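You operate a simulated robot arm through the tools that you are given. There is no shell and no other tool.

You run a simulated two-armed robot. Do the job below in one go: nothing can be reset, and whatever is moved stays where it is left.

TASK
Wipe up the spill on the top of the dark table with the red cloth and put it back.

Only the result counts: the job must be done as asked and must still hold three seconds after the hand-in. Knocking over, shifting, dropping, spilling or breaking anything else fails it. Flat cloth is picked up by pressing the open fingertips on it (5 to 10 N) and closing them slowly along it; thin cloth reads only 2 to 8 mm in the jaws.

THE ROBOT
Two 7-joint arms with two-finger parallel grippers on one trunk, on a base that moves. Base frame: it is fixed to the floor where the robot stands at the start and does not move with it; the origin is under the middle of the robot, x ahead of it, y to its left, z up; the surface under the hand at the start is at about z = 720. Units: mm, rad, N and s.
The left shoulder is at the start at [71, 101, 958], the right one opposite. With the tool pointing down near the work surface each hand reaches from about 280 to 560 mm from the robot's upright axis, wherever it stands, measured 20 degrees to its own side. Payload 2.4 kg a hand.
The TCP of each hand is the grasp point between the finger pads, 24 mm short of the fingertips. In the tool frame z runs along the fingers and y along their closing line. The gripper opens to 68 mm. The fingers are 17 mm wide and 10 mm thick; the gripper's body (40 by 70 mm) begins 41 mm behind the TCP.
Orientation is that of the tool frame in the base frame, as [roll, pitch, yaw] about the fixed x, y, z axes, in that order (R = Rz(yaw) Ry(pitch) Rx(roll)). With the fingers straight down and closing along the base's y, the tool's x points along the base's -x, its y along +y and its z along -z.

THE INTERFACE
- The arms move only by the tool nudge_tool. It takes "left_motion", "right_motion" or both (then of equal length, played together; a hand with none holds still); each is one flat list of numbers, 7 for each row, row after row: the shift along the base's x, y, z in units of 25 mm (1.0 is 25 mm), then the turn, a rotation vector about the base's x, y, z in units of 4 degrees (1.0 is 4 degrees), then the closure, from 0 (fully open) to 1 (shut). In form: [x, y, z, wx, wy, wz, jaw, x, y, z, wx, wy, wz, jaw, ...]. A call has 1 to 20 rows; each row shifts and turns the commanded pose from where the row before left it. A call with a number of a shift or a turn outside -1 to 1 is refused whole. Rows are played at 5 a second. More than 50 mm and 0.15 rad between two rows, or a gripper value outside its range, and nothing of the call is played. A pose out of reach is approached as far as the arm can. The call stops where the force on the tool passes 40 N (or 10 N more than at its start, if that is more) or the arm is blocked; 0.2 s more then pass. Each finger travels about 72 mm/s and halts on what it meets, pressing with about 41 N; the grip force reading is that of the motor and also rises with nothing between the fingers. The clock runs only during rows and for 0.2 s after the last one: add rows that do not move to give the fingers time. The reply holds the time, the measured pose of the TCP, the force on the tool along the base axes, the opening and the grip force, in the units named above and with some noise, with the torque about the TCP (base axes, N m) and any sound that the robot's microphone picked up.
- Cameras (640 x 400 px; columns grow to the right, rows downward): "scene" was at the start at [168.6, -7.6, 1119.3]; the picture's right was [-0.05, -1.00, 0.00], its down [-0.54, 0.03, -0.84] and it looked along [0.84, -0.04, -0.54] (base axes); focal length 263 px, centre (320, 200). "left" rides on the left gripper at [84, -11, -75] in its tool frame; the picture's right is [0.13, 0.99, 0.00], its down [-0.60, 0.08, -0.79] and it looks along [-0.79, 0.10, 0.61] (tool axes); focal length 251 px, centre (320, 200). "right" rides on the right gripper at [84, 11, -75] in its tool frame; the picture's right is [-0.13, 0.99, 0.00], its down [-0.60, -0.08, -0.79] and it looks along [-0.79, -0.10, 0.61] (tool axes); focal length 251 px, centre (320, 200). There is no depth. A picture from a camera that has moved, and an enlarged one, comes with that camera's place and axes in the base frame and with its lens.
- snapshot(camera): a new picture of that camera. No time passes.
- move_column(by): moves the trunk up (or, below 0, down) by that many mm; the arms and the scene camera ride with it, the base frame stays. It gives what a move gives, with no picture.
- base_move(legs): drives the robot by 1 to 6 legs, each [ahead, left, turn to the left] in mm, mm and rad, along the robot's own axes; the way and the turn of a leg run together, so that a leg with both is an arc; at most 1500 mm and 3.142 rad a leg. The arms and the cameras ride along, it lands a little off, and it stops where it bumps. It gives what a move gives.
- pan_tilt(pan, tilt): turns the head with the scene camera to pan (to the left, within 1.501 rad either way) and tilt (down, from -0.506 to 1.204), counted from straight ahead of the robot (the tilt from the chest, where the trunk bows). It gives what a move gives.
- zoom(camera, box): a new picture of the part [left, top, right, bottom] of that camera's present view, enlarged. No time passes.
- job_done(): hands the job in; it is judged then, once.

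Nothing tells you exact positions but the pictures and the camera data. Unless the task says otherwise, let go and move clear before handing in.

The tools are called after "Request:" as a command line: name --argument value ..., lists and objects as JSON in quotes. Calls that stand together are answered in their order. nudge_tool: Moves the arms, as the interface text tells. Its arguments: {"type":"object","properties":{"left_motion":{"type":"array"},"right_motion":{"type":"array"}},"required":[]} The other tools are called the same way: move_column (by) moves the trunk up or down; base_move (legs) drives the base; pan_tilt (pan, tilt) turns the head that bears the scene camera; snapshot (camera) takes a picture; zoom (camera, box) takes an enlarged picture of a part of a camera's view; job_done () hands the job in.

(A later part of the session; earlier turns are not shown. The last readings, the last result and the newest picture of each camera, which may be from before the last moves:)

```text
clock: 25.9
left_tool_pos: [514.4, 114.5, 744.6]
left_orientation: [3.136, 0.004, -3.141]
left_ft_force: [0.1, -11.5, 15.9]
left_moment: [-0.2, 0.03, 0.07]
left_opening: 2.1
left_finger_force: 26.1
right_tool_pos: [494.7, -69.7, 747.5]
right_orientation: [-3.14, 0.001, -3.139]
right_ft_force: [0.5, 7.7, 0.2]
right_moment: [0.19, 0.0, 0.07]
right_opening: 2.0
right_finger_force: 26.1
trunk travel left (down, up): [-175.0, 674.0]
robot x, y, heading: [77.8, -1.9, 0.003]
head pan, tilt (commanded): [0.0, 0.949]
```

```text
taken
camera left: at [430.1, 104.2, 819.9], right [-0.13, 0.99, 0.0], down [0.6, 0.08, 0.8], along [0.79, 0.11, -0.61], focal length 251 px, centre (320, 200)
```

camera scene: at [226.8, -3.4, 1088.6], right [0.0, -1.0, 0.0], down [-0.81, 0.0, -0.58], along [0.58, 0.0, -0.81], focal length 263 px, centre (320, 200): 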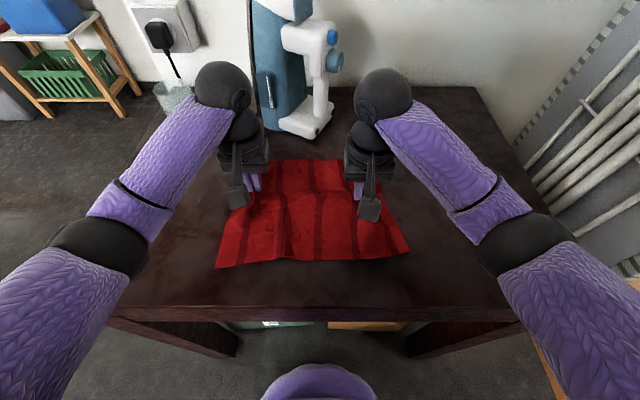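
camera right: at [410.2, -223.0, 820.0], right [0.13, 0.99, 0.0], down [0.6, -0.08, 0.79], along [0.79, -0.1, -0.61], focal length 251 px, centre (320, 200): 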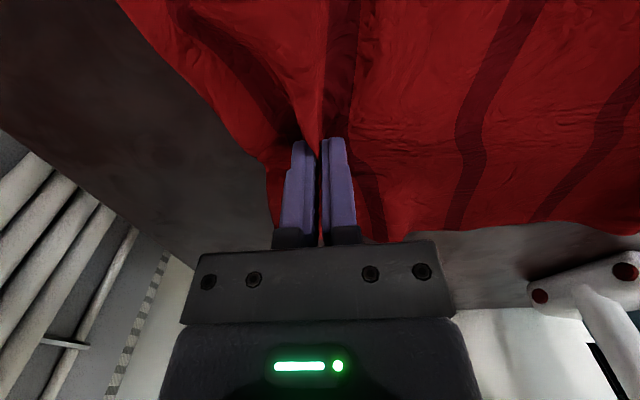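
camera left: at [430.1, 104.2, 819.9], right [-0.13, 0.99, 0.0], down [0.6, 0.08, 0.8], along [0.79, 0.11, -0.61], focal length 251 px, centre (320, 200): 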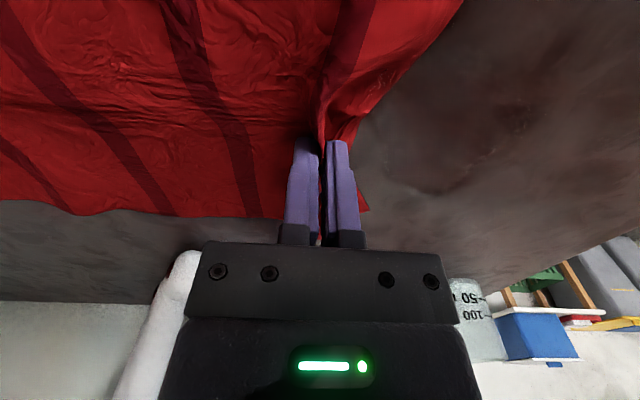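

The left grip is at (514, 114), right at the spill's edge, pressing 16 N. I make the first wiping stroke to the left across the spill, then back one lane farther out.

Request:
nudge_tool --left_motion '[0, 0.4, 0.01, 0, 0, 0, 1, 0, 0.7, 0, 0, 0, 0, 1, 0, 0.7, 0, 0, 0, 0, 1, 0, 0.7, 0, 0, 0, 0, 1, 0, 0.7, 0, 0, 0, 0, 1, 0, 0.7, 0, 0, 0, 0, 1, 0, 0.4, 0, 0, 0, 0, 1, 0, 0, 0, 0, 0, 0, 1]' --right_motion '[0, 0.4, 0, 0, 0, 0, 1, 0, 0.7, 0, 0, 0, 0, 1, 0, 0.7, 0, 0, 0, 0, 1, 0, 0.7, 0, 0, 0, 0, 1, 0, 0.7, 0, 0, 0, 0, 1, 0, 0.7, 0, 0, 0, 0, 1, 0, 0.4, 0, 0, 0, 0, 1, 0, 0, 0, 0, 0, 0, 1]'

Request:
snapshot --camera "scene"

```text
clock: 27.8
left_tool_pos: [514.7, 222.1, 746.9]
left_orientation: [3.14, 0.004, -3.141]
left_ft_force: [0.0, -7.4, -0.9]
left_moment: [-0.19, 0.02, 0.08]
left_opening: 2.3
left_finger_force: 25.8
right_tool_pos: [494.0, 38.7, 745.8]
right_orientation: [-3.141, -0.002, -3.139]
right_ft_force: [-0.9, 6.1, 5.4]
right_moment: [0.16, 0.0, 0.1]
right_opening: 2.1
right_finger_force: 26.6
trunk travel left (down, up): [-175.0, 674.0]
robot x, y, heading: [74.9, -4.4, 0.005]
head pan, tilt (commanded): [0.0, 0.949]
```

```text
taken
camera scene: at [227.4, -3.0, 1088.5], right [0.0, -1.0, 0.0], down [-0.81, 0.0, -0.58], along [0.58, 0.0, -0.81], focal length 263 px, centre (320, 200)
```

scene: 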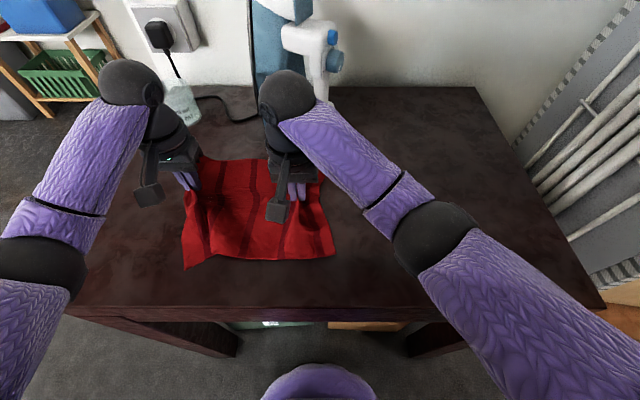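

The left hand has lost its pressure at this end (the table reads lower there), so I press down about 1 mm more and check.

Request:
nudge_tool --left_motion '[0, 0, -0.04, 0, 0, 0, 1, 0, 0, 0, 0, 0, 0, 1]'

Request:
nudge_tool --left_motion '[0, 0, -0.03, 0, 0, 0, 1, 0, 0, 0, 0, 0, 0, 1]'

```text
clock: 28.4
left_tool_pos: [516.2, 221.6, 746.5]
left_orientation: [3.138, 0.001, -3.141]
left_ft_force: [-0.3, -7.6, 0.4]
left_moment: [-0.21, 0.01, 0.07]
left_opening: 2.1
left_finger_force: 26.0
right_tool_pos: [493.4, 38.9, 744.5]
right_orientation: [-3.141, 0.001, -3.14]
right_ft_force: [1.2, 6.6, 5.7]
right_moment: [0.15, -0.02, 0.07]
right_opening: 2.0
right_finger_force: 26.1
trunk travel left (down, up): [-175.0, 674.0]
robot x, y, heading: [76.0, -2.7, -0.003]
head pan, tilt (commanded): [0.0, 0.949]
```

```text
clock: 28.9
left_tool_pos: [515.8, 221.8, 745.9]
left_orientation: [3.138, 0.006, -3.139]
left_ft_force: [-0.8, -7.8, 10.6]
left_moment: [-0.11, 0.03, 0.07]
left_opening: 2.3
left_finger_force: 26.3
right_tool_pos: [493.7, 38.0, 745.8]
right_orientation: [3.142, 0.001, -3.14]
right_ft_force: [1.6, 7.8, 2.0]
right_moment: [0.23, -0.04, 0.06]
right_opening: 1.7
right_finger_force: 26.2
trunk travel left (down, up): [-175.0, 674.0]
robot x, y, heading: [73.7, -0.5, 0.004]
head pan, tilt (commanded): [0.0, 0.949]
```

Left presses 10 N again. Now the back stroke 13 mm farther out, letting the hand rise slightly along the way to keep the pressure even.

Request:
nudge_tool --left_motion '[0.52, 0, 0, 0, 0, 0, 1, 0, -0.5, 0.008, 0, 0, 0, 1, 0, -0.7, 0.012, 0, 0, 0, 1, 0, -0.7, 0.012, 0, 0, 0, 1, 0, -0.7, 0.01, 0, 0, 0, 1, 0, -0.7, 0.01, 0, 0, 0, 1, 0, -0.5, 0.008, 0, 0, 0, 1, 0, 0, 0, 0, 0, 0, 1]' --right_motion '[0.52, 0, 0, 0, 0, 0, 1, 0, -0.5, 0, 0, 0, 0, 1, 0, -0.7, 0, 0, 0, 0, 1, 0, -0.7, 0, 0, 0, 0, 1, 0, -0.7, 0, 0, 0, 0, 1, 0, -0.7, 0, 0, 0, 0, 1, 0, -0.5, 0, 0, 0, 0, 1, 0, 0, 0, 0, 0, 0, 1]'

Request:
snapshot --camera "scene"

Request:
snapshot --camera "left"

```text
clock: 30.8
left_tool_pos: [528.1, 126.0, 746.8]
left_orientation: [3.136, 0.004, -3.14]
left_ft_force: [-0.3, -10.2, -0.8]
left_moment: [-0.25, 0.01, 0.11]
left_opening: 2.2
left_finger_force: 26.7
right_tool_pos: [506.3, -58.8, 746.7]
right_orientation: [3.141, 0.0, -3.141]
right_ft_force: [0.1, 10.0, 0.6]
right_moment: [0.24, -0.01, 0.06]
right_opening: 2.2
right_finger_force: 26.2
trunk travel left (down, up): [-175.0, 674.0]
robot x, y, heading: [76.4, 0.9, -0.001]
head pan, tilt (commanded): [0.0, 0.949]
```

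```text
taken
camera scene: at [227.7, -3.0, 1088.4], right [0.0, -1.0, 0.0], down [-0.81, 0.0, -0.58], along [0.58, 0.0, -0.81], focal length 263 px, centre (320, 200)
```

scene: 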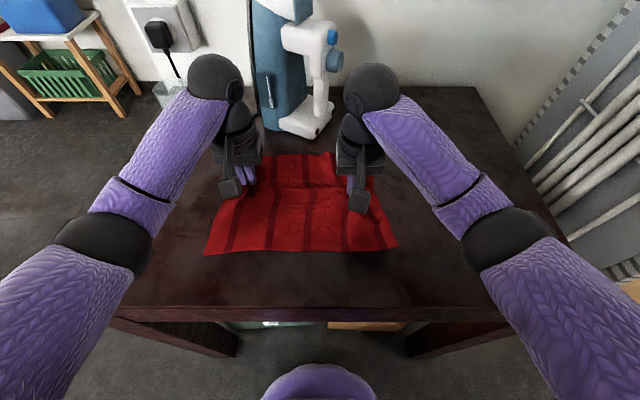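

```text
taken
camera left: at [444.0, 116.6, 821.0], right [-0.13, 0.99, 0.0], down [0.6, 0.08, 0.8], along [0.79, 0.11, -0.61], focal length 251 px, centre (320, 200)
```

left: 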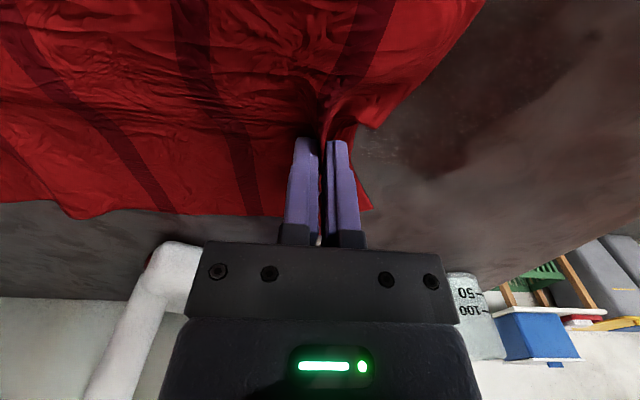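

Pressure fell off on the way back, so I'll hold the height constant next time. First I look whether the spill has changed.

Request:
zoom --camera "left" --box '[330, 40, 570, 190]'

Request:
zoom --camera "scene" --box '[130, 120, 290, 220]'

```text
2.67 times, centred on (450, 115) of left
camera zoom: at [444.0, 116.6, 821.0], right [-0.13, 0.99, 0.0], down [0.6, 0.08, 0.8], along [0.79, 0.11, -0.61], focal length 670 px, centre (-27, 427)
```

zoom: 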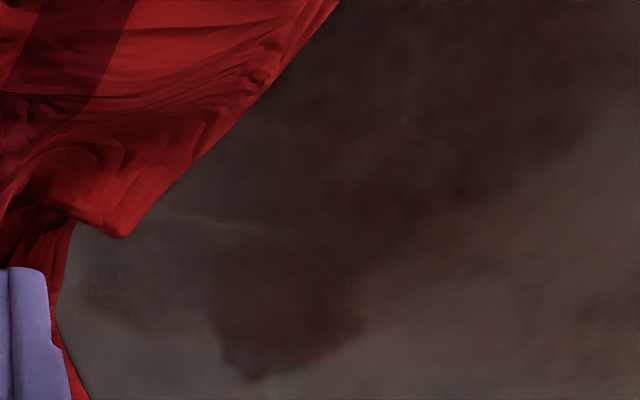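

```text
4.00 times, centred on (210, 170) of scene
camera zoom: at [227.7, -3.0, 1088.4], right [0.0, -1.0, 0.0], down [-0.81, 0.0, -0.58], along [0.58, 0.0, -0.81], focal length 1053 px, centre (760, 320)
```

zoom: 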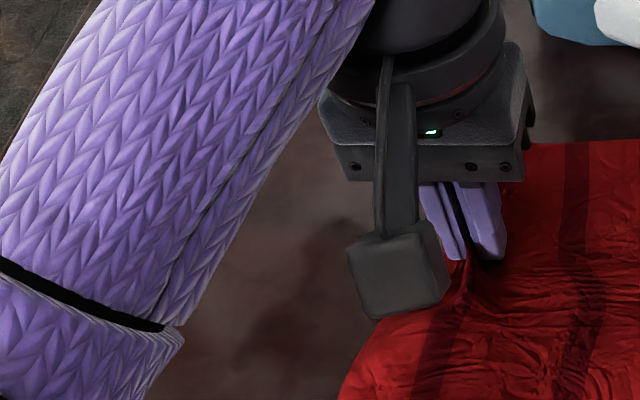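

Hard to judge with the arm in the way; I carry on wiping. I press down again and stroke left one lane farther out at constant height.

Request:
nudge_tool --left_motion '[0.48, -0.2, -0.05, 0, 0, 0, 1, 0, 0, -0.03, 0, 0, 0, 1, 0, 0.5, 0, 0, 0, 0, 1, 0, 0.7, 0, 0, 0, 0, 1, 0, 0.7, 0, 0, 0, 0, 1]' --right_motion '[0.48, -0.2, 0, 0, 0, 0, 1, 0, 0, 0, 0, 0, 0, 1, 0, 0.5, 0, 0, 0, 0, 1, 0, 0.7, 0, 0, 0, 0, 1, 0, 0.7, 0, 0, 0, 0, 1]'

Request:
nudge_tool --left_motion '[0, 0.7, 0, 0, 0, 0, 1, 0, 0.7, 0, 0, 0, 0, 1, 0, 0.7, 0, 0, 0, 0, 1, 0, 0, 0, 0, 0, 0, 1]' --right_motion '[0, 0.7, 0, 0, 0, 0, 1, 0, 0.7, 0, 0, 0, 0, 1, 0, 0.7, 0, 0, 0, 0, 1, 0, 0, 0, 0, 0, 0, 1]'

```text
clock: 31.9
left_tool_pos: [540.4, 169.0, 744.6]
left_orientation: [3.138, 0.007, 3.141]
left_ft_force: [0.2, -15.2, 18.9]
left_moment: [-0.29, 0.01, 0.08]
left_opening: 2.6
left_finger_force: 25.6
right_tool_pos: [518.9, -15.1, 746.1]
right_orientation: [-3.141, 0.001, -3.14]
right_ft_force: [-0.2, 9.1, -0.1]
right_moment: [0.21, -0.01, 0.08]
right_opening: 1.9
right_finger_force: 26.6
trunk travel left (down, up): [-175.0, 674.0]
robot x, y, heading: [73.8, -0.0, -0.004]
head pan, tilt (commanded): [0.0, 0.949]
```

```text
clock: 33.0
left_tool_pos: [541.1, 220.9, 745.9]
left_orientation: [3.136, 0.006, -3.14]
left_ft_force: [0.7, -16.1, 21.5]
left_moment: [-0.32, 0.0, 0.06]
left_opening: 1.9
left_finger_force: 26.2
right_tool_pos: [518.6, 36.3, 747.6]
right_orientation: [3.14, 0.001, -3.14]
right_ft_force: [0.5, 8.0, -0.6]
right_moment: [0.21, -0.02, 0.07]
right_opening: 2.2
right_finger_force: 26.5
trunk travel left (down, up): [-175.0, 674.0]
robot x, y, heading: [72.2, -1.5, 0.002]
head pan, tilt (commanded): [0.0, 0.949]
```

Pressure held at about 20 N the whole way. Next lane out at x≈553, stroking back to the right, slightly lighter.

Request:
nudge_tool --left_motion '[0.5, 0, 0.015, 0, 0, 0, 1, 0, -0.5, 0, 0, 0, 0, 1, 0, -0.7, 0, 0, 0, 0, 1, 0, -0.7, 0, 0, 0, 0, 1, 0, -0.7, 0, 0, 0, 0, 1, 0, -0.7, 0, 0, 0, 0, 1, 0, -0.5, 0, 0, 0, 0, 1, 0, 0, 0, 0, 0, 0, 1]' --right_motion '[0.5, 0, 0, 0, 0, 0, 1, 0, -0.5, 0, 0, 0, 0, 1, 0, -0.7, 0, 0, 0, 0, 1, 0, -0.7, 0, 0, 0, 0, 1, 0, -0.7, 0, 0, 0, 0, 1, 0, -0.7, 0, 0, 0, 0, 1, 0, -0.5, 0, 0, 0, 0, 1, 0, 0, 0, 0, 0, 0, 1]'

Request:
snapshot --camera "scene"

```text
clock: 34.8
left_tool_pos: [552.5, 127.3, 745.9]
left_orientation: [3.139, 0.002, -3.139]
left_ft_force: [-2.5, -3.7, 18.7]
left_moment: [-0.03, 0.07, 0.07]
left_opening: 2.4
left_finger_force: 26.8
right_tool_pos: [531.9, -56.8, 745.4]
right_orientation: [-3.139, -0.001, -3.139]
right_ft_force: [0.9, 9.6, 0.0]
right_moment: [0.22, -0.01, 0.08]
right_opening: 2.3
right_finger_force: 26.4
trunk travel left (down, up): [-175.0, 674.0]
robot x, y, heading: [78.4, -0.8, 0.004]
head pan, tilt (commanded): [0.0, 0.949]
```

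```text
taken
camera scene: at [226.3, -2.7, 1088.6], right [0.0, -1.0, 0.0], down [-0.81, 0.0, -0.58], along [0.58, 0.0, -0.81], focal length 263 px, centre (320, 200)
```

scene: 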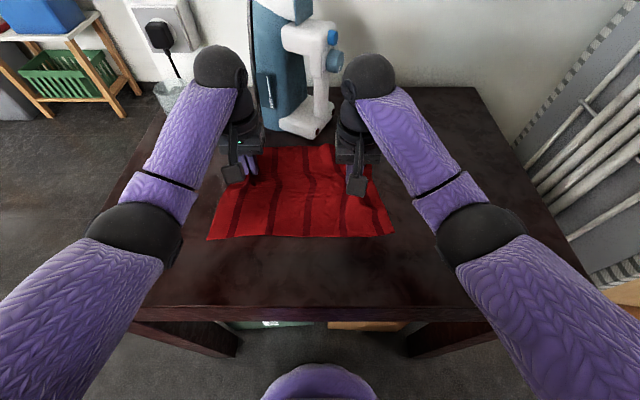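

Good, even pressure. Now I work back toward the robot: stroke left at x≈528, then right at x≈515.

Request:
nudge_tool --left_motion '[-0.5, 0, 0, 0, 0, 0, 1, -0.5, 0.2, 0, 0, 0, 0, 1, 0, 0.6, 0, 0, 0, 0, 1, 0, 0.7, 0, 0, 0, 0, 1, 0, 0.7, 0, 0, 0, 0, 1, 0, 0.7, 0, 0, 0, 0, 1, 0, 0.6, 0, 0, 0, 0, 1, 0, 0.3, 0, 0, 0, 0, 1]' --right_motion '[-0.5, 0, 0, 0, 0, 0, 1, -0.5, 0.2, 0, 0, 0, 0, 1, 0, 0.6, 0, 0, 0, 0, 1, 0, 0.7, 0, 0, 0, 0, 1, 0, 0.7, 0, 0, 0, 0, 1, 0, 0.7, 0, 0, 0, 0, 1, 0, 0.6, 0, 0, 0, 0, 1, 0, 0.3, 0, 0, 0, 0, 1]'

Request:
nudge_tool --left_motion '[-0.5, 0, 0, 0, 0, 0, 1, 0, -0.5, 0, 0, 0, 0, 1, 0, -0.7, 0, 0, 0, 0, 1, 0, -0.7, 0, 0, 0, 0, 1, 0, -0.7, 0, 0, 0, 0, 1, 0, -0.7, 0, 0, 0, 0, 1, 0, -0.5, 0, 0, 0, 0, 1, 0, 0, 0, 0, 0, 0, 1]' --right_motion '[-0.5, 0, 0, 0, 0, 0, 1, 0, -0.5, 0, 0, 0, 0, 1, 0, -0.7, 0, 0, 0, 0, 1, 0, -0.7, 0, 0, 0, 0, 1, 0, -0.7, 0, 0, 0, 0, 1, 0, -0.7, 0, 0, 0, 0, 1, 0, -0.5, 0, 0, 0, 0, 1, 0, 0, 0, 0, 0, 0, 1]'

```text
clock: 36.5
left_tool_pos: [527.2, 223.0, 745.8]
left_orientation: [3.137, 0.007, -3.141]
left_ft_force: [-1.9, -12.8, 16.9]
left_moment: [-0.28, 0.05, 0.07]
left_opening: 1.9
left_finger_force: 26.1
right_tool_pos: [506.4, 37.5, 745.8]
right_orientation: [3.141, 0.002, -3.139]
right_ft_force: [0.5, 7.3, 0.5]
right_moment: [0.16, -0.01, 0.05]
right_opening: 2.1
right_finger_force: 26.5
trunk travel left (down, up): [-175.0, 674.0]
robot x, y, heading: [74.3, -6.1, 0.001]
head pan, tilt (commanded): [0.0, 0.949]
```

```text
clock: 38.4
left_tool_pos: [512.6, 126.4, 745.2]
left_orientation: [3.138, 0.004, -3.139]
left_ft_force: [-0.1, 3.4, 32.7]
left_moment: [0.26, 0.08, 0.05]
left_opening: 2.2
left_finger_force: 26.5
right_tool_pos: [493.5, -56.7, 746.8]
right_orientation: [-3.14, 0.001, -3.139]
right_ft_force: [0.5, 7.5, -0.5]
right_moment: [0.24, 0.01, 0.0]
right_opening: 2.1
right_finger_force: 26.3
trunk travel left (down, up): [-175.0, 674.0]
robot x, y, heading: [75.0, -0.5, 0.002]
head pan, tilt (commanded): [0.0, 0.949]
```

Pressure rose to 33 N; I ease up 1 mm and continue with the lanes x≈502 and x≈489.

Request:
nudge_tool --left_motion '[-0.5, -0.1, 0.04, 0, 0, 0, 1, 0, 0.5, 0, 0, 0, 0, 1, 0, 0.7, 0, 0, 0, 0, 1, 0, 0.7, 0, 0, 0, 0, 1, 0, 0.7, 0, 0, 0, 0, 1, 0, 0.7, 0, 0, 0, 0, 1, 0, 0.5, 0, 0, 0, 0, 1, 0, 0.1, 0, 0, 0, 0, 1]' --right_motion '[-0.5, -0.1, 0, 0, 0, 0, 1, 0, 0.5, 0, 0, 0, 0, 1, 0, 0.7, 0, 0, 0, 0, 1, 0, 0.7, 0, 0, 0, 0, 1, 0, 0.7, 0, 0, 0, 0, 1, 0, 0.7, 0, 0, 0, 0, 1, 0, 0.5, 0, 0, 0, 0, 1, 0, 0.1, 0, 0, 0, 0, 1]'

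Request:
nudge_tool --left_motion '[-0.5, 0, 0, 0, 0, 0, 1, 0, -0.5, 0, 0, 0, 0, 1, 0, -0.7, 0, 0, 0, 0, 1, 0, -0.7, 0, 0, 0, 0, 1, 0, -0.7, 0, 0, 0, 0, 1, 0, -0.7, 0, 0, 0, 0, 1, 0, -0.5, 0, 0, 0, 0, 1, 0, 0, 0, 0, 0, 0, 1]' --right_motion '[-0.5, 0, 0, 0, 0, 0, 1, 0, -0.5, 0, 0, 0, 0, 1, 0, -0.7, 0, 0, 0, 0, 1, 0, -0.7, 0, 0, 0, 0, 1, 0, -0.7, 0, 0, 0, 0, 1, 0, -0.7, 0, 0, 0, 0, 1, 0, -0.5, 0, 0, 0, 0, 1, 0, 0, 0, 0, 0, 0, 1]'

Request:
snapshot --camera "scene"

Request:
snapshot --camera "left"

```text
clock: 40.1
left_tool_pos: [502.2, 222.5, 744.9]
left_orientation: [3.138, 0.003, -3.14]
left_ft_force: [-1.6, -15.6, 14.0]
left_moment: [-0.34, 0.05, 0.07]
left_opening: 2.5
left_finger_force: 26.1
right_tool_pos: [482.4, 36.8, 745.9]
right_orientation: [-3.141, 0.002, -3.139]
right_ft_force: [1.0, 10.6, -0.2]
right_moment: [0.28, -0.01, 0.08]
right_opening: 2.2
right_finger_force: 26.5
trunk travel left (down, up): [-175.0, 674.0]
robot x, y, heading: [76.3, -0.1, 0.002]
head pan, tilt (commanded): [0.0, 0.949]
```

```text
clock: 42.0
left_tool_pos: [491.6, 126.4, 746.1]
left_orientation: [3.137, 0.003, -3.14]
left_ft_force: [-2.0, -4.1, 9.7]
left_moment: [-0.11, 0.0, 0.03]
left_opening: 2.3
left_finger_force: 26.1
right_tool_pos: [472.1, -56.5, 745.0]
right_orientation: [-3.139, 0.002, -3.14]
right_ft_force: [0.3, 8.0, 0.7]
right_moment: [0.17, 0.01, 0.07]
right_opening: 2.0
right_finger_force: 26.7
trunk travel left (down, up): [-175.0, 674.0]
robot x, y, heading: [77.3, 1.5, 0.006]
head pan, tilt (commanded): [0.0, 0.949]
```

```text
taken
camera scene: at [227.1, -2.8, 1088.4], right [0.0, -1.0, 0.0], down [-0.81, 0.0, -0.58], along [0.58, 0.0, -0.81], focal length 263 px, centre (320, 200)
```

scene: 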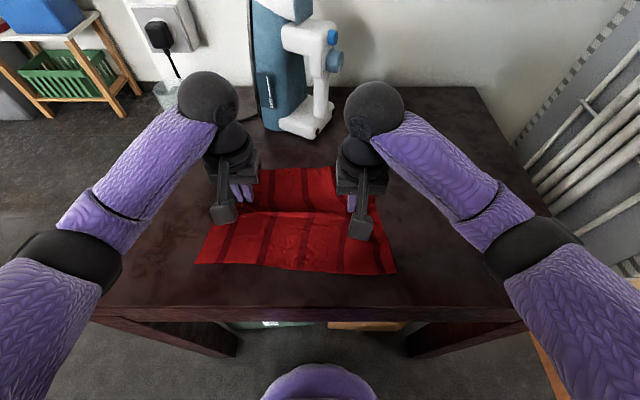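

```text
taken
camera left: at [406.9, 116.2, 820.2], right [-0.13, 0.99, 0.0], down [0.6, 0.08, 0.8], along [0.79, 0.11, -0.61], focal length 251 px, centre (320, 200)
```

left: 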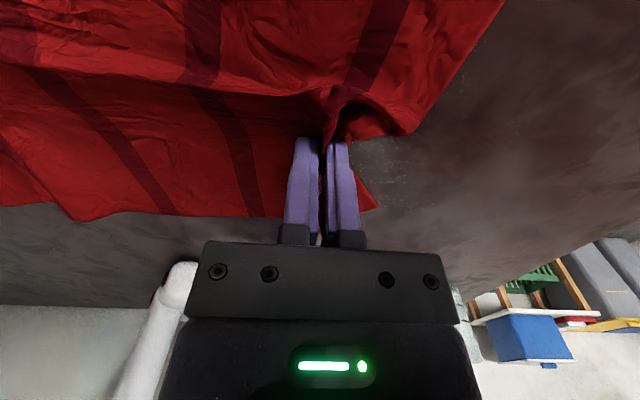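

Pressure is fine (10 N). I zoom in to see what is left of the spill.

Request:
zoom --camera "left" --box '[330, 40, 570, 230]'

Request:
zoom --camera "scene" --box '[110, 130, 270, 270]'

```text
2.11 times, centred on (450, 135) of left
camera zoom: at [406.9, 116.2, 820.2], right [-0.13, 0.99, 0.0], down [0.6, 0.08, 0.8], along [0.79, 0.11, -0.61], focal length 529 px, centre (46, 337)
```

zoom: 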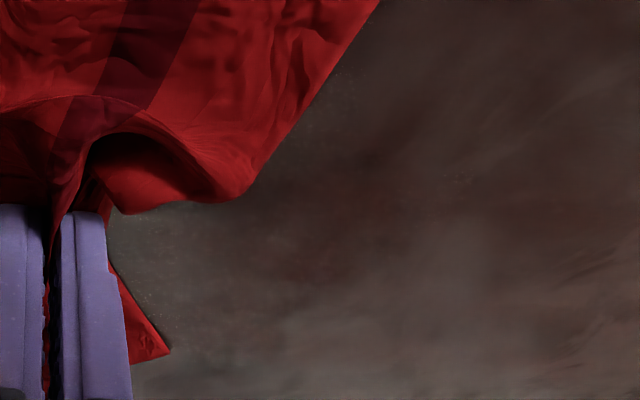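

```text
2.86 times, centred on (190, 200) of scene
camera zoom: at [227.1, -2.8, 1088.4], right [0.0, -1.0, 0.0], down [-0.81, 0.0, -0.58], along [0.58, 0.0, -0.81], focal length 752 px, centre (691, 200)
```

zoom: 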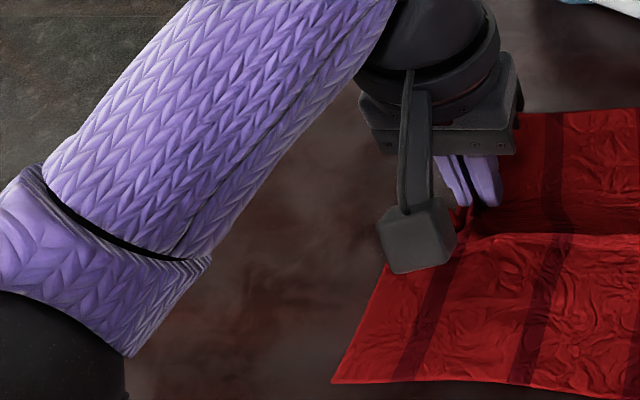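

The far part of the puddle no longer shows. I continue with the lanes nearer to the robot: x≈476 leftward and x≈463 rightward.

Request:
nudge_tool --left_motion '[-0.5, -0.1, 0, 0, 0, 0, 1, 0, 0.5, 0, 0, 0, 0, 1, 0, 0.7, 0, 0, 0, 0, 1, 0, 0.7, 0, 0, 0, 0, 1, 0, 0.7, 0, 0, 0, 0, 1, 0, 0.7, 0, 0, 0, 0, 1, 0, 0.5, 0, 0, 0, 0, 1, 0, 0.1, 0, 0, 0, 0, 1]' --right_motion '[-0.5, -0.1, 0, 0, 0, 0, 1, 0, 0.5, 0, 0, 0, 0, 1, 0, 0.7, 0, 0, 0, 0, 1, 0, 0.7, 0, 0, 0, 0, 1, 0, 0.7, 0, 0, 0, 0, 1, 0, 0.7, 0, 0, 0, 0, 1, 0, 0.5, 0, 0, 0, 0, 1, 0, 0.1, 0, 0, 0, 0, 1]'

Request:
nudge_tool --left_motion '[-0.5, 0, 0, 0, 0, 0, 1, 0, -0.5, 0, 0, 0, 0, 1, 0, -0.7, 0, 0, 0, 0, 1, 0, -0.7, 0, 0, 0, 0, 1, 0, -0.7, 0, 0, 0, 0, 1, 0, -0.7, 0, 0, 0, 0, 1, 0, -0.5, 0, 0, 0, 0, 1, 0, 0, 0, 0, 0, 0, 1]' --right_motion '[-0.5, 0, 0, 0, 0, 0, 1, 0, -0.5, 0, 0, 0, 0, 1, 0, -0.7, 0, 0, 0, 0, 1, 0, -0.7, 0, 0, 0, 0, 1, 0, -0.7, 0, 0, 0, 0, 1, 0, -0.7, 0, 0, 0, 0, 1, 0, -0.5, 0, 0, 0, 0, 1, 0, 0, 0, 0, 0, 0, 1]'

Request:
snapshot --camera "scene"

Request:
snapshot --camera "left"

```text
clock: 43.8
left_tool_pos: [478.7, 221.5, 745.4]
left_orientation: [3.138, 0.004, -3.14]
left_ft_force: [0.7, -14.8, 14.2]
left_moment: [-0.34, 0.01, 0.07]
left_opening: 2.3
left_finger_force: 25.9
right_tool_pos: [455.9, 37.9, 745.7]
right_orientation: [-3.142, 0.001, -3.139]
right_ft_force: [0.6, 8.4, -0.1]
right_moment: [0.18, -0.05, 0.08]
right_opening: 2.0
right_finger_force: 26.5
trunk travel left (down, up): [-175.0, 674.0]
robot x, y, heading: [74.0, 0.7, 0.002]
head pan, tilt (commanded): [0.0, 0.949]
```

```text
clock: 45.5
left_tool_pos: [464.4, 127.5, 745.0]
left_orientation: [3.139, 0.004, -3.14]
left_ft_force: [-0.4, -4.1, 6.8]
left_moment: [-0.12, -0.01, 0.06]
left_opening: 2.3
left_finger_force: 25.8
right_tool_pos: [445.0, -55.8, 746.2]
right_orientation: [-3.14, 0.0, -3.139]
right_ft_force: [-0.8, 7.6, 3.8]
right_moment: [0.2, 0.02, 0.05]
right_opening: 2.3
right_finger_force: 26.8
trunk travel left (down, up): [-175.0, 674.0]
robot x, y, heading: [74.8, 3.9, 0.008]
head pan, tilt (commanded): [0.0, 0.949]
```

```text
taken
camera scene: at [227.1, -2.7, 1088.4], right [0.0, -1.0, 0.0], down [-0.81, 0.0, -0.58], along [0.58, 0.0, -0.81], focal length 263 px, centre (320, 200)
```

scene: 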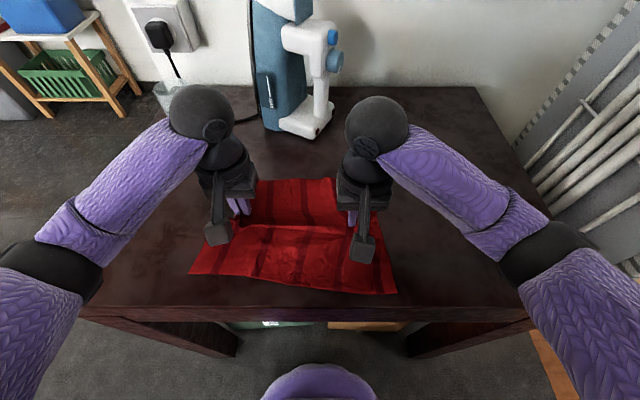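

```text
taken
camera left: at [380.7, 116.7, 820.2], right [-0.13, 0.99, 0.0], down [0.6, 0.08, 0.8], along [0.79, 0.11, -0.61], focal length 251 px, centre (320, 200)
```

left: 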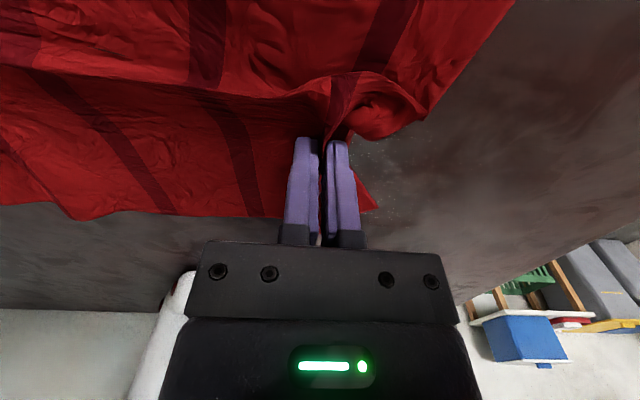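

Two more lanes at x≈452 and x≈441 will cover the near rim of the spill.

Request:
nudge_tool --left_motion '[-0.5, -0.1, -0.01, 0, 0, 0, 1, 0, 0.5, 0, 0, 0, 0, 1, 0, 0.7, 0, 0, 0, 0, 1, 0, 0.7, 0, 0, 0, 0, 1, 0, 0.7, 0, 0, 0, 0, 1, 0, 0.7, 0, 0, 0, 0, 1, 0, 0.5, 0, 0, 0, 0, 1, 0, 0.1, 0, 0, 0, 0, 1]' --right_motion '[-0.5, -0.1, 0, 0, 0, 0, 1, 0, 0.5, 0, 0, 0, 0, 1, 0, 0.7, 0, 0, 0, 0, 1, 0, 0.7, 0, 0, 0, 0, 1, 0, 0.7, 0, 0, 0, 0, 1, 0, 0.7, 0, 0, 0, 0, 1, 0, 0.5, 0, 0, 0, 0, 1, 0, 0.1, 0, 0, 0, 0, 1]'

Request:
nudge_tool --left_motion '[-0.44, 0, 0, 0, 0, 0, 1, 0, -0.5, 0, 0, 0, 0, 1, 0, -0.7, 0, 0, 0, 0, 1, 0, -0.7, 0, 0, 0, 0, 1, 0, -0.7, 0, 0, 0, 0, 1, 0, -0.7, 0, 0, 0, 0, 1, 0, -0.5, 0, 0, 0, 0, 1, 0, 0, 0, 0, 0, 0, 1]' --right_motion '[-0.44, 0, 0, 0, 0, 0, 1, 0, -0.5, 0, 0, 0, 0, 1, 0, -0.7, 0, 0, 0, 0, 1, 0, -0.7, 0, 0, 0, 0, 1, 0, -0.7, 0, 0, 0, 0, 1, 0, -0.7, 0, 0, 0, 0, 1, 0, -0.5, 0, 0, 0, 0, 1, 0, 0, 0, 0, 0, 0, 1]'

Request:
snapshot --camera "scene"

Request:
snapshot --camera "left"

```text
clock: 47.4
left_tool_pos: [452.4, 220.7, 745.6]
left_orientation: [3.137, 0.005, -3.142]
left_ft_force: [0.8, -18.2, 25.9]
left_moment: [-0.37, 0.01, 0.1]
left_opening: 2.2
left_finger_force: 26.3
right_tool_pos: [433.1, 37.1, 745.5]
right_orientation: [-3.141, 0.003, -3.14]
right_ft_force: [0.7, 7.0, 0.2]
right_moment: [0.2, 0.01, 0.07]
right_opening: 2.2
right_finger_force: 27.1
trunk travel left (down, up): [-175.0, 674.0]
robot x, y, heading: [77.1, -1.4, -0.001]
head pan, tilt (commanded): [0.0, 0.949]
```

```text
clock: 49.1
left_tool_pos: [441.4, 127.7, 743.7]
left_orientation: [3.139, 0.005, -3.141]
left_ft_force: [-1.3, -0.8, 24.6]
left_moment: [0.04, 0.08, 0.07]
left_opening: 2.4
left_finger_force: 26.3
right_tool_pos: [422.1, -58.1, 746.0]
right_orientation: [-3.139, 0.003, -3.141]
right_ft_force: [0.4, 8.7, 0.3]
right_moment: [0.25, 0.0, 0.07]
right_opening: 2.4
right_finger_force: 26.4
trunk travel left (down, up): [-175.0, 674.0]
robot x, y, heading: [76.0, -2.6, -0.006]
head pan, tilt (commanded): [0.0, 0.949]
```

```text
taken
camera scene: at [226.4, -2.6, 1088.7], right [0.0, -1.0, 0.0], down [-0.81, 0.0, -0.58], along [0.58, 0.0, -0.81], focal length 263 px, centre (320, 200)
```

scene: 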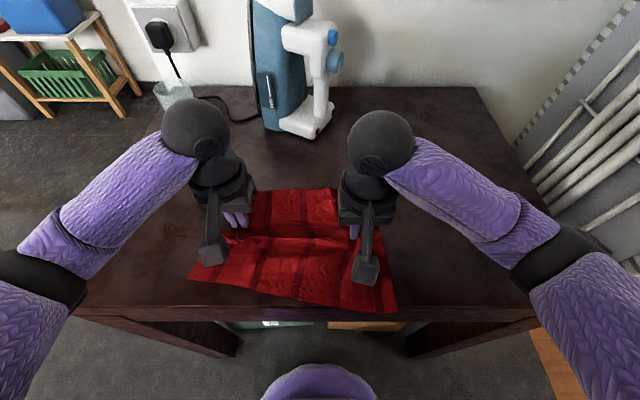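

```text
taken
camera left: at [357.0, 117.1, 819.9], right [-0.13, 0.99, 0.0], down [0.6, 0.08, 0.8], along [0.79, 0.11, -0.6], focal length 251 px, centre (320, 200)
```

left: 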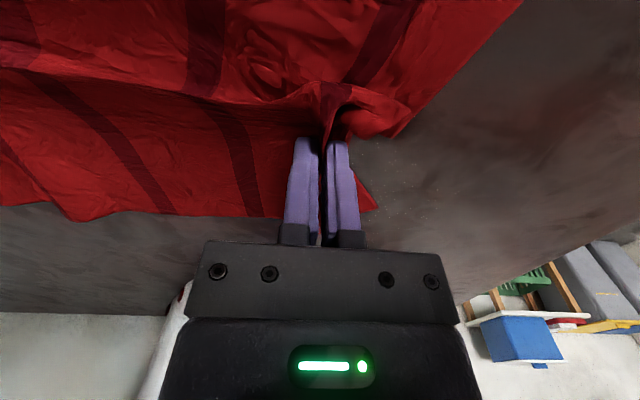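

All lanes are done once. I zoom in on the wiped area to check for remaining water.

Request:
zoom --camera "left" --box '[330, 100, 490, 260]'

Request:
zoom --camera "left" --box '[400, 0, 640, 180]'

Request:
zoom --camera "scene" --box '[80, 180, 240, 310]'

```text
2.50 times, centred on (410, 180) of left
camera zoom: at [357.0, 117.1, 819.9], right [-0.13, 0.99, 0.0], down [0.6, 0.08, 0.8], along [0.79, 0.11, -0.6], focal length 629 px, centre (95, 250)
```

zoom: 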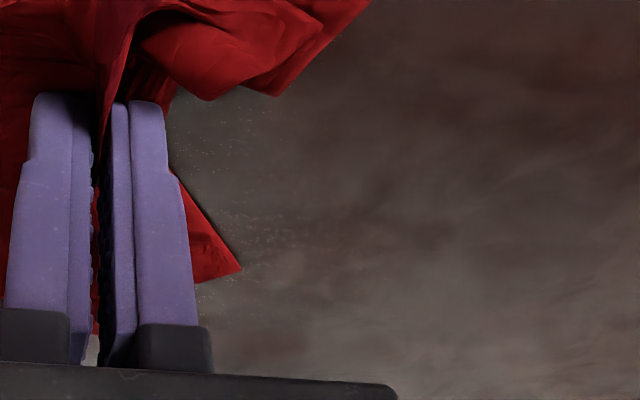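

```text
2.22 times, centred on (520, 90) of left
camera zoom: at [357.0, 117.1, 819.9], right [-0.13, 0.99, 0.0], down [0.6, 0.08, 0.8], along [0.79, 0.11, -0.6], focal length 559 px, centre (-124, 444)
```

zoom: 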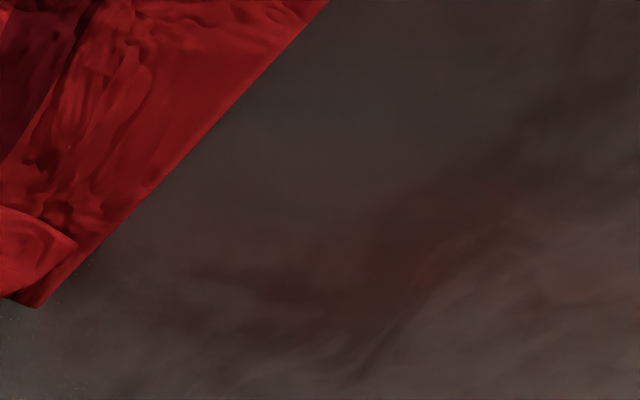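

```text
3.08 times, centred on (160, 245) of scene
camera zoom: at [226.4, -2.6, 1088.7], right [0.0, -1.0, 0.0], down [-0.81, 0.0, -0.58], along [0.58, 0.0, -0.81], focal length 810 px, centre (812, 62)
```

zoom: 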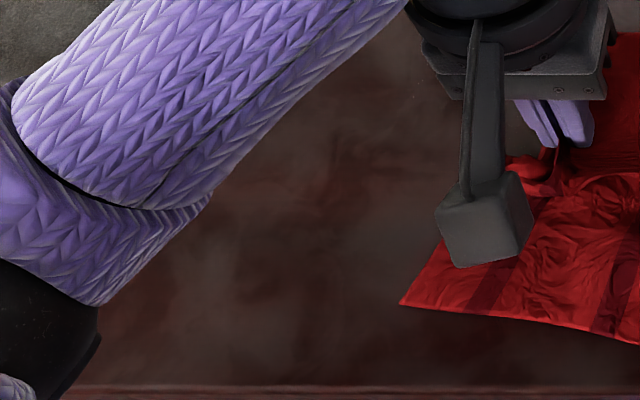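

The puddle outline is gone; only tiny specks show that may be image noise. For safety I make a second pass of strokes while working back outward (x≈459, 477, 495, 513, 531, 547).

Request:
nudge_tool --left_motion '[0.7, 0, 0.01, 0, 0, 0, 1, 0, 0.5, 0, 0, 0, 0, 1, 0, 0.8, 0, 0, 0, 0, 1, 0, 0.8, 0, 0, 0, 0, 1, 0, 0.8, 0, 0, 0, 0, 1, 0, 0.7, 0, 0, 0, 0, 1, 0, 0.2, 0, 0, 0, 0, 1, 0.7, 0, 0, 0, 0, 0, 1, 0, -0.5, 0, 0, 0, 0, 1, 0, -0.8, 0, 0, 0, 0, 1, 0, -0.8, 0, 0, 0, 0, 1, 0, -0.8, 0, 0, 0, 0, 1, 0, -0.7, 0, 0, 0, 0, 1, 0, -0.2, 0, 0, 0, 0, 1]' --right_motion '[0.7, 0, 0, 0, 0, 0, 1, 0, 0.5, 0, 0, 0, 0, 1, 0, 0.8, 0, 0, 0, 0, 1, 0, 0.8, 0, 0, 0, 0, 1, 0, 0.8, 0, 0, 0, 0, 1, 0, 0.7, 0, 0, 0, 0, 1, 0, 0.2, 0, 0, 0, 0, 1, 0.7, 0, 0, 0, 0, 0, 1, 0, -0.5, 0, 0, 0, 0, 1, 0, -0.8, 0, 0, 0, 0, 1, 0, -0.8, 0, 0, 0, 0, 1, 0, -0.8, 0, 0, 0, 0, 1, 0, -0.7, 0, 0, 0, 0, 1, 0, -0.2, 0, 0, 0, 0, 1]'

Request:
snapshot --camera "scene"

```text
clock: 52.1
left_tool_pos: [477.0, 128.1, 745.8]
left_orientation: [3.139, 0.005, -3.139]
left_ft_force: [-0.5, 0.9, 15.8]
left_moment: [0.07, 0.04, -0.02]
left_opening: 2.0
left_finger_force: 25.8
right_tool_pos: [456.0, -57.0, 746.0]
right_orientation: [-3.141, 0.0, -3.141]
right_ft_force: [0.4, 5.3, -0.5]
right_moment: [0.16, -0.03, 0.05]
right_opening: 2.1
right_finger_force: 26.2
trunk travel left (down, up): [-175.0, 674.0]
robot x, y, heading: [76.6, 1.0, 0.002]
head pan, tilt (commanded): [0.0, 0.949]
```

```text
taken
camera scene: at [226.7, -2.6, 1088.6], right [0.0, -1.0, 0.0], down [-0.81, 0.0, -0.58], along [0.58, 0.0, -0.81], focal length 263 px, centre (320, 200)
```

scene: 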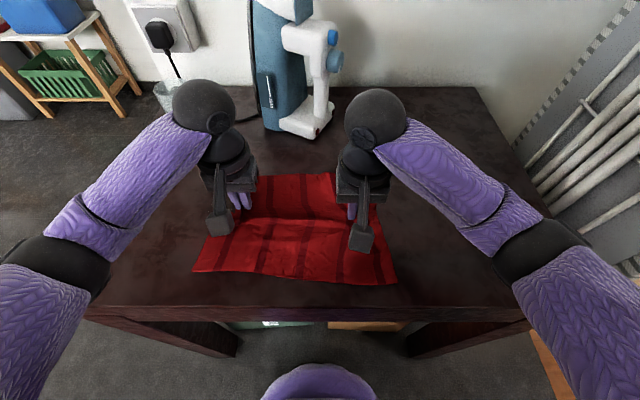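

The second pass goes on with even pressure (16 N). Next lanes x≈495 and 513.

Request:
nudge_tool --left_motion '[0.72, 0, 0, 0, 0, 0, 1, 0, 0.5, 0, 0, 0, 0, 1, 0, 0.8, 0, 0, 0, 0, 1, 0, 0.8, 0, 0, 0, 0, 1, 0, 0.8, 0, 0, 0, 0, 1, 0, 0.7, 0, 0, 0, 0, 1, 0, 0.2, 0, 0, 0, 0, 1, 0.72, 0, 0, 0, 0, 0, 1, 0, -0.5, 0, 0, 0, 0, 1, 0, -0.8, 0, 0, 0, 0, 1, 0, -0.8, 0, 0, 0, 0, 1, 0, -0.8, 0, 0, 0, 0, 1, 0, -0.7, 0, 0, 0, 0, 1, 0, -0.2, 0, 0, 0, 0, 1]' --right_motion '[0.72, 0, 0, 0, 0, 0, 1, 0, 0.5, 0, 0, 0, 0, 1, 0, 0.8, 0, 0, 0, 0, 1, 0, 0.8, 0, 0, 0, 0, 1, 0, 0.8, 0, 0, 0, 0, 1, 0, 0.7, 0, 0, 0, 0, 1, 0, 0.2, 0, 0, 0, 0, 1, 0.72, 0, 0, 0, 0, 0, 1, 0, -0.5, 0, 0, 0, 0, 1, 0, -0.8, 0, 0, 0, 0, 1, 0, -0.8, 0, 0, 0, 0, 1, 0, -0.8, 0, 0, 0, 0, 1, 0, -0.7, 0, 0, 0, 0, 1, 0, -0.2, 0, 0, 0, 0, 1]'

Request:
nudge_tool --left_motion '[0.72, 0, 0.01, 0, 0, 0, 1, 0, 0.5, 0, 0, 0, 0, 1, 0, 0.8, 0, 0, 0, 0, 1, 0, 0.8, 0, 0, 0, 0, 1, 0, 0.8, 0, 0, 0, 0, 1, 0, 0.7, 0, 0, 0, 0, 1, 0, 0.2, 0, 0, 0, 0, 1, 0.6, 0, 0, 0, 0, 0, 1, 0, -0.5, 0, 0, 0, 0, 1, 0, -0.8, 0, 0, 0, 0, 1, 0, -0.8, 0, 0, 0, 0, 1, 0, -0.8, 0, 0, 0, 0, 1, 0, -0.7, 0, 0, 0, 0, 1, 0, -0.2, 0, 0, 0, 0, 1]' --right_motion '[0.72, 0, 0, 0, 0, 0, 1, 0, 0.5, 0, 0, 0, 0, 1, 0, 0.8, 0, 0, 0, 0, 1, 0, 0.8, 0, 0, 0, 0, 1, 0, 0.8, 0, 0, 0, 0, 1, 0, 0.7, 0, 0, 0, 0, 1, 0, 0.2, 0, 0, 0, 0, 1, 0.6, 0, 0, 0, 0, 0, 1, 0, -0.5, 0, 0, 0, 0, 1, 0, -0.8, 0, 0, 0, 0, 1, 0, -0.8, 0, 0, 0, 0, 1, 0, -0.8, 0, 0, 0, 0, 1, 0, -0.7, 0, 0, 0, 0, 1, 0, -0.2, 0, 0, 0, 0, 1]'

Request:
snapshot --camera "scene"

Request:
snapshot --camera "left"

```text
clock: 55.1
left_tool_pos: [513.5, 128.3, 746.1]
left_orientation: [3.139, 0.005, -3.139]
left_ft_force: [-0.9, -5.7, 3.1]
left_moment: [-0.16, 0.0, -0.01]
left_opening: 2.1
left_finger_force: 27.1
right_tool_pos: [491.5, -58.6, 746.6]
right_orientation: [3.14, 0.0, -3.138]
right_ft_force: [0.8, 9.4, -0.5]
right_moment: [0.21, 0.0, 0.07]
right_opening: 2.3
right_finger_force: 26.3
trunk travel left (down, up): [-175.0, 674.0]
robot x, y, heading: [77.5, 5.7, 0.004]
head pan, tilt (commanded): [0.0, 0.949]
```

```text
clock: 58.1
left_tool_pos: [545.0, 128.9, 746.0]
left_orientation: [3.137, 0.006, -3.139]
left_ft_force: [-0.8, 1.8, 21.7]
left_moment: [0.11, -0.02, 0.05]
left_opening: 2.4
left_finger_force: 26.4
right_tool_pos: [524.5, -56.1, 745.5]
right_orientation: [-3.138, 0.0, -3.14]
right_ft_force: [-0.4, 6.1, -0.2]
right_moment: [0.14, -0.01, 0.07]
right_opening: 2.4
right_finger_force: 26.2
trunk travel left (down, up): [-175.0, 674.0]
robot x, y, heading: [73.7, -1.0, 0.003]
head pan, tilt (commanded): [0.0, 0.949]
```

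```text
taken
camera scene: at [226.3, -2.5, 1088.7], right [0.0, -1.0, 0.0], down [-0.81, 0.0, -0.58], along [0.58, 0.0, -0.81], focal length 263 px, centre (320, 200)
```

scene: 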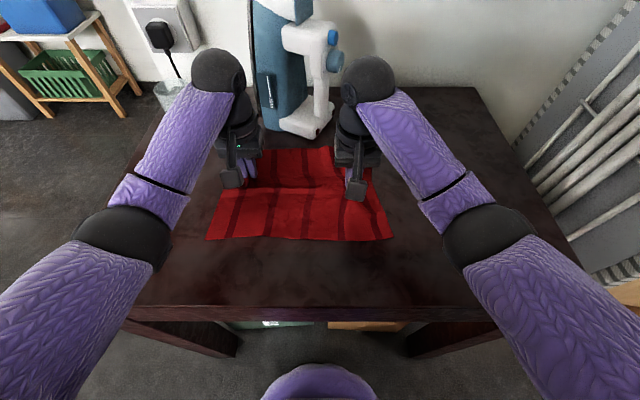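

```text
taken
camera left: at [460.1, 118.1, 819.9], right [-0.13, 0.99, 0.0], down [0.6, 0.08, 0.8], along [0.79, 0.11, -0.6], focal length 251 px, centre (320, 200)
```

left: 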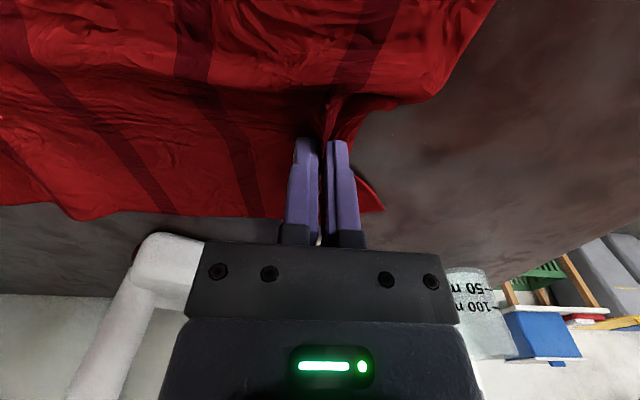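

The second pass is done. Now I move the cloth back toward its place, stopping part way to look at the wiped area with the left camera.

Request:
nudge_tool --left_motion '[0, -0.4, 0.03, 0, 0, 0, 1, -0.44, -0.6, 0, 0, 0, 0, 1, -0.44, -0.6, 0, 0, 0, 0, 1, -0.44, -0.6, 0, 0, 0, 0, 1, -0.44, -0.6, 0, 0, 0, 0, 1, -0.44, -0.36, 0, 0, 0, 0, 1, 0, 0, 0, 0, 0, 0, 1]' --right_motion '[0, -0.4, 0, 0, 0, 0, 1, -0.44, -0.6, 0, 0, 0, 0, 1, -0.44, -0.6, 0, 0, 0, 0, 1, -0.44, -0.6, 0, 0, 0, 0, 1, -0.44, -0.6, 0, 0, 0, 0, 1, -0.44, -0.36, 0, 0, 0, 0, 1, 0, 0, 0, 0, 0, 0, 1]'

Request:
snapshot --camera "scene"

Request:
snapshot --camera "left"

Request:
zoom --camera "left" --box '[360, 40, 640, 250]'

```text
clock: 59.8
left_tool_pos: [489.1, 46.8, 745.1]
left_orientation: [3.136, 0.002, -3.14]
left_ft_force: [1.5, -3.9, 9.1]
left_moment: [-0.07, -0.06, 0.02]
left_opening: 2.3
left_finger_force: 26.6
right_tool_pos: [470.3, -136.0, 746.0]
right_orientation: [-3.141, -0.002, -3.139]
right_ft_force: [0.6, 5.5, 0.7]
right_moment: [0.15, -0.02, 0.02]
right_opening: 2.4
right_finger_force: 26.0
trunk travel left (down, up): [-175.0, 674.0]
robot x, y, heading: [77.4, -0.2, 0.003]
head pan, tilt (commanded): [0.0, 0.949]
```

```text
taken
camera scene: at [227.4, -2.9, 1088.4], right [0.0, -1.0, 0.0], down [-0.81, 0.0, -0.58], along [0.58, 0.0, -0.81], focal length 263 px, centre (320, 200)
```

scene: 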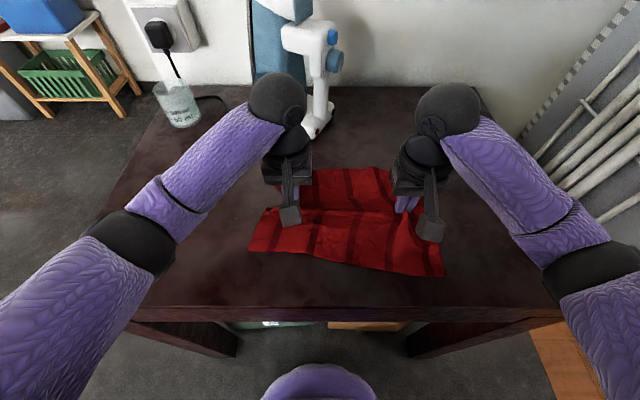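

```text
taken
camera left: at [405.0, 37.6, 820.3], right [-0.13, 0.99, 0.0], down [0.6, 0.08, 0.79], along [0.79, 0.11, -0.61], focal length 251 px, centre (320, 200)
```

left: 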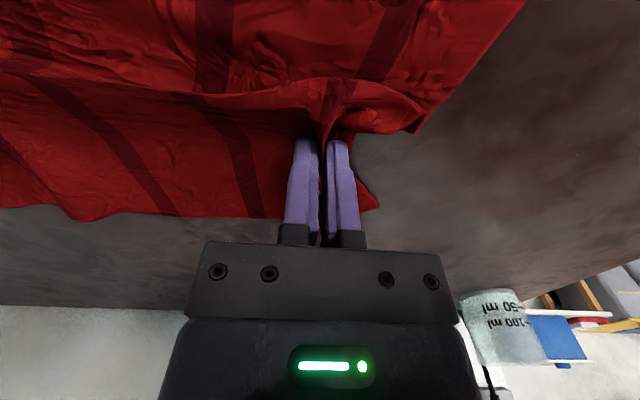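

```text
1.90 times, centred on (500, 145) of left
camera zoom: at [405.0, 37.6, 820.3], right [-0.13, 0.99, 0.0], down [0.6, 0.08, 0.79], along [0.79, 0.11, -0.61], focal length 479 px, centre (-23, 305)
```

zoom: 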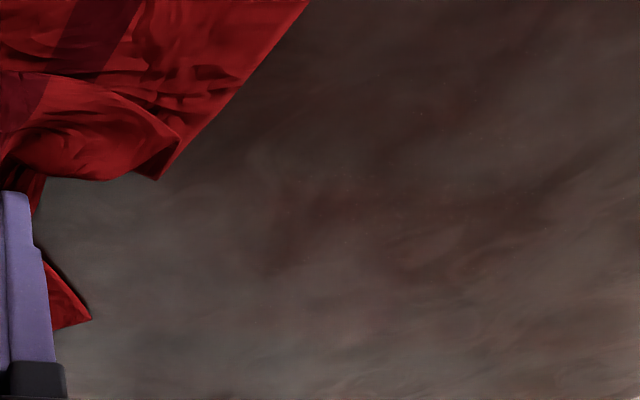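

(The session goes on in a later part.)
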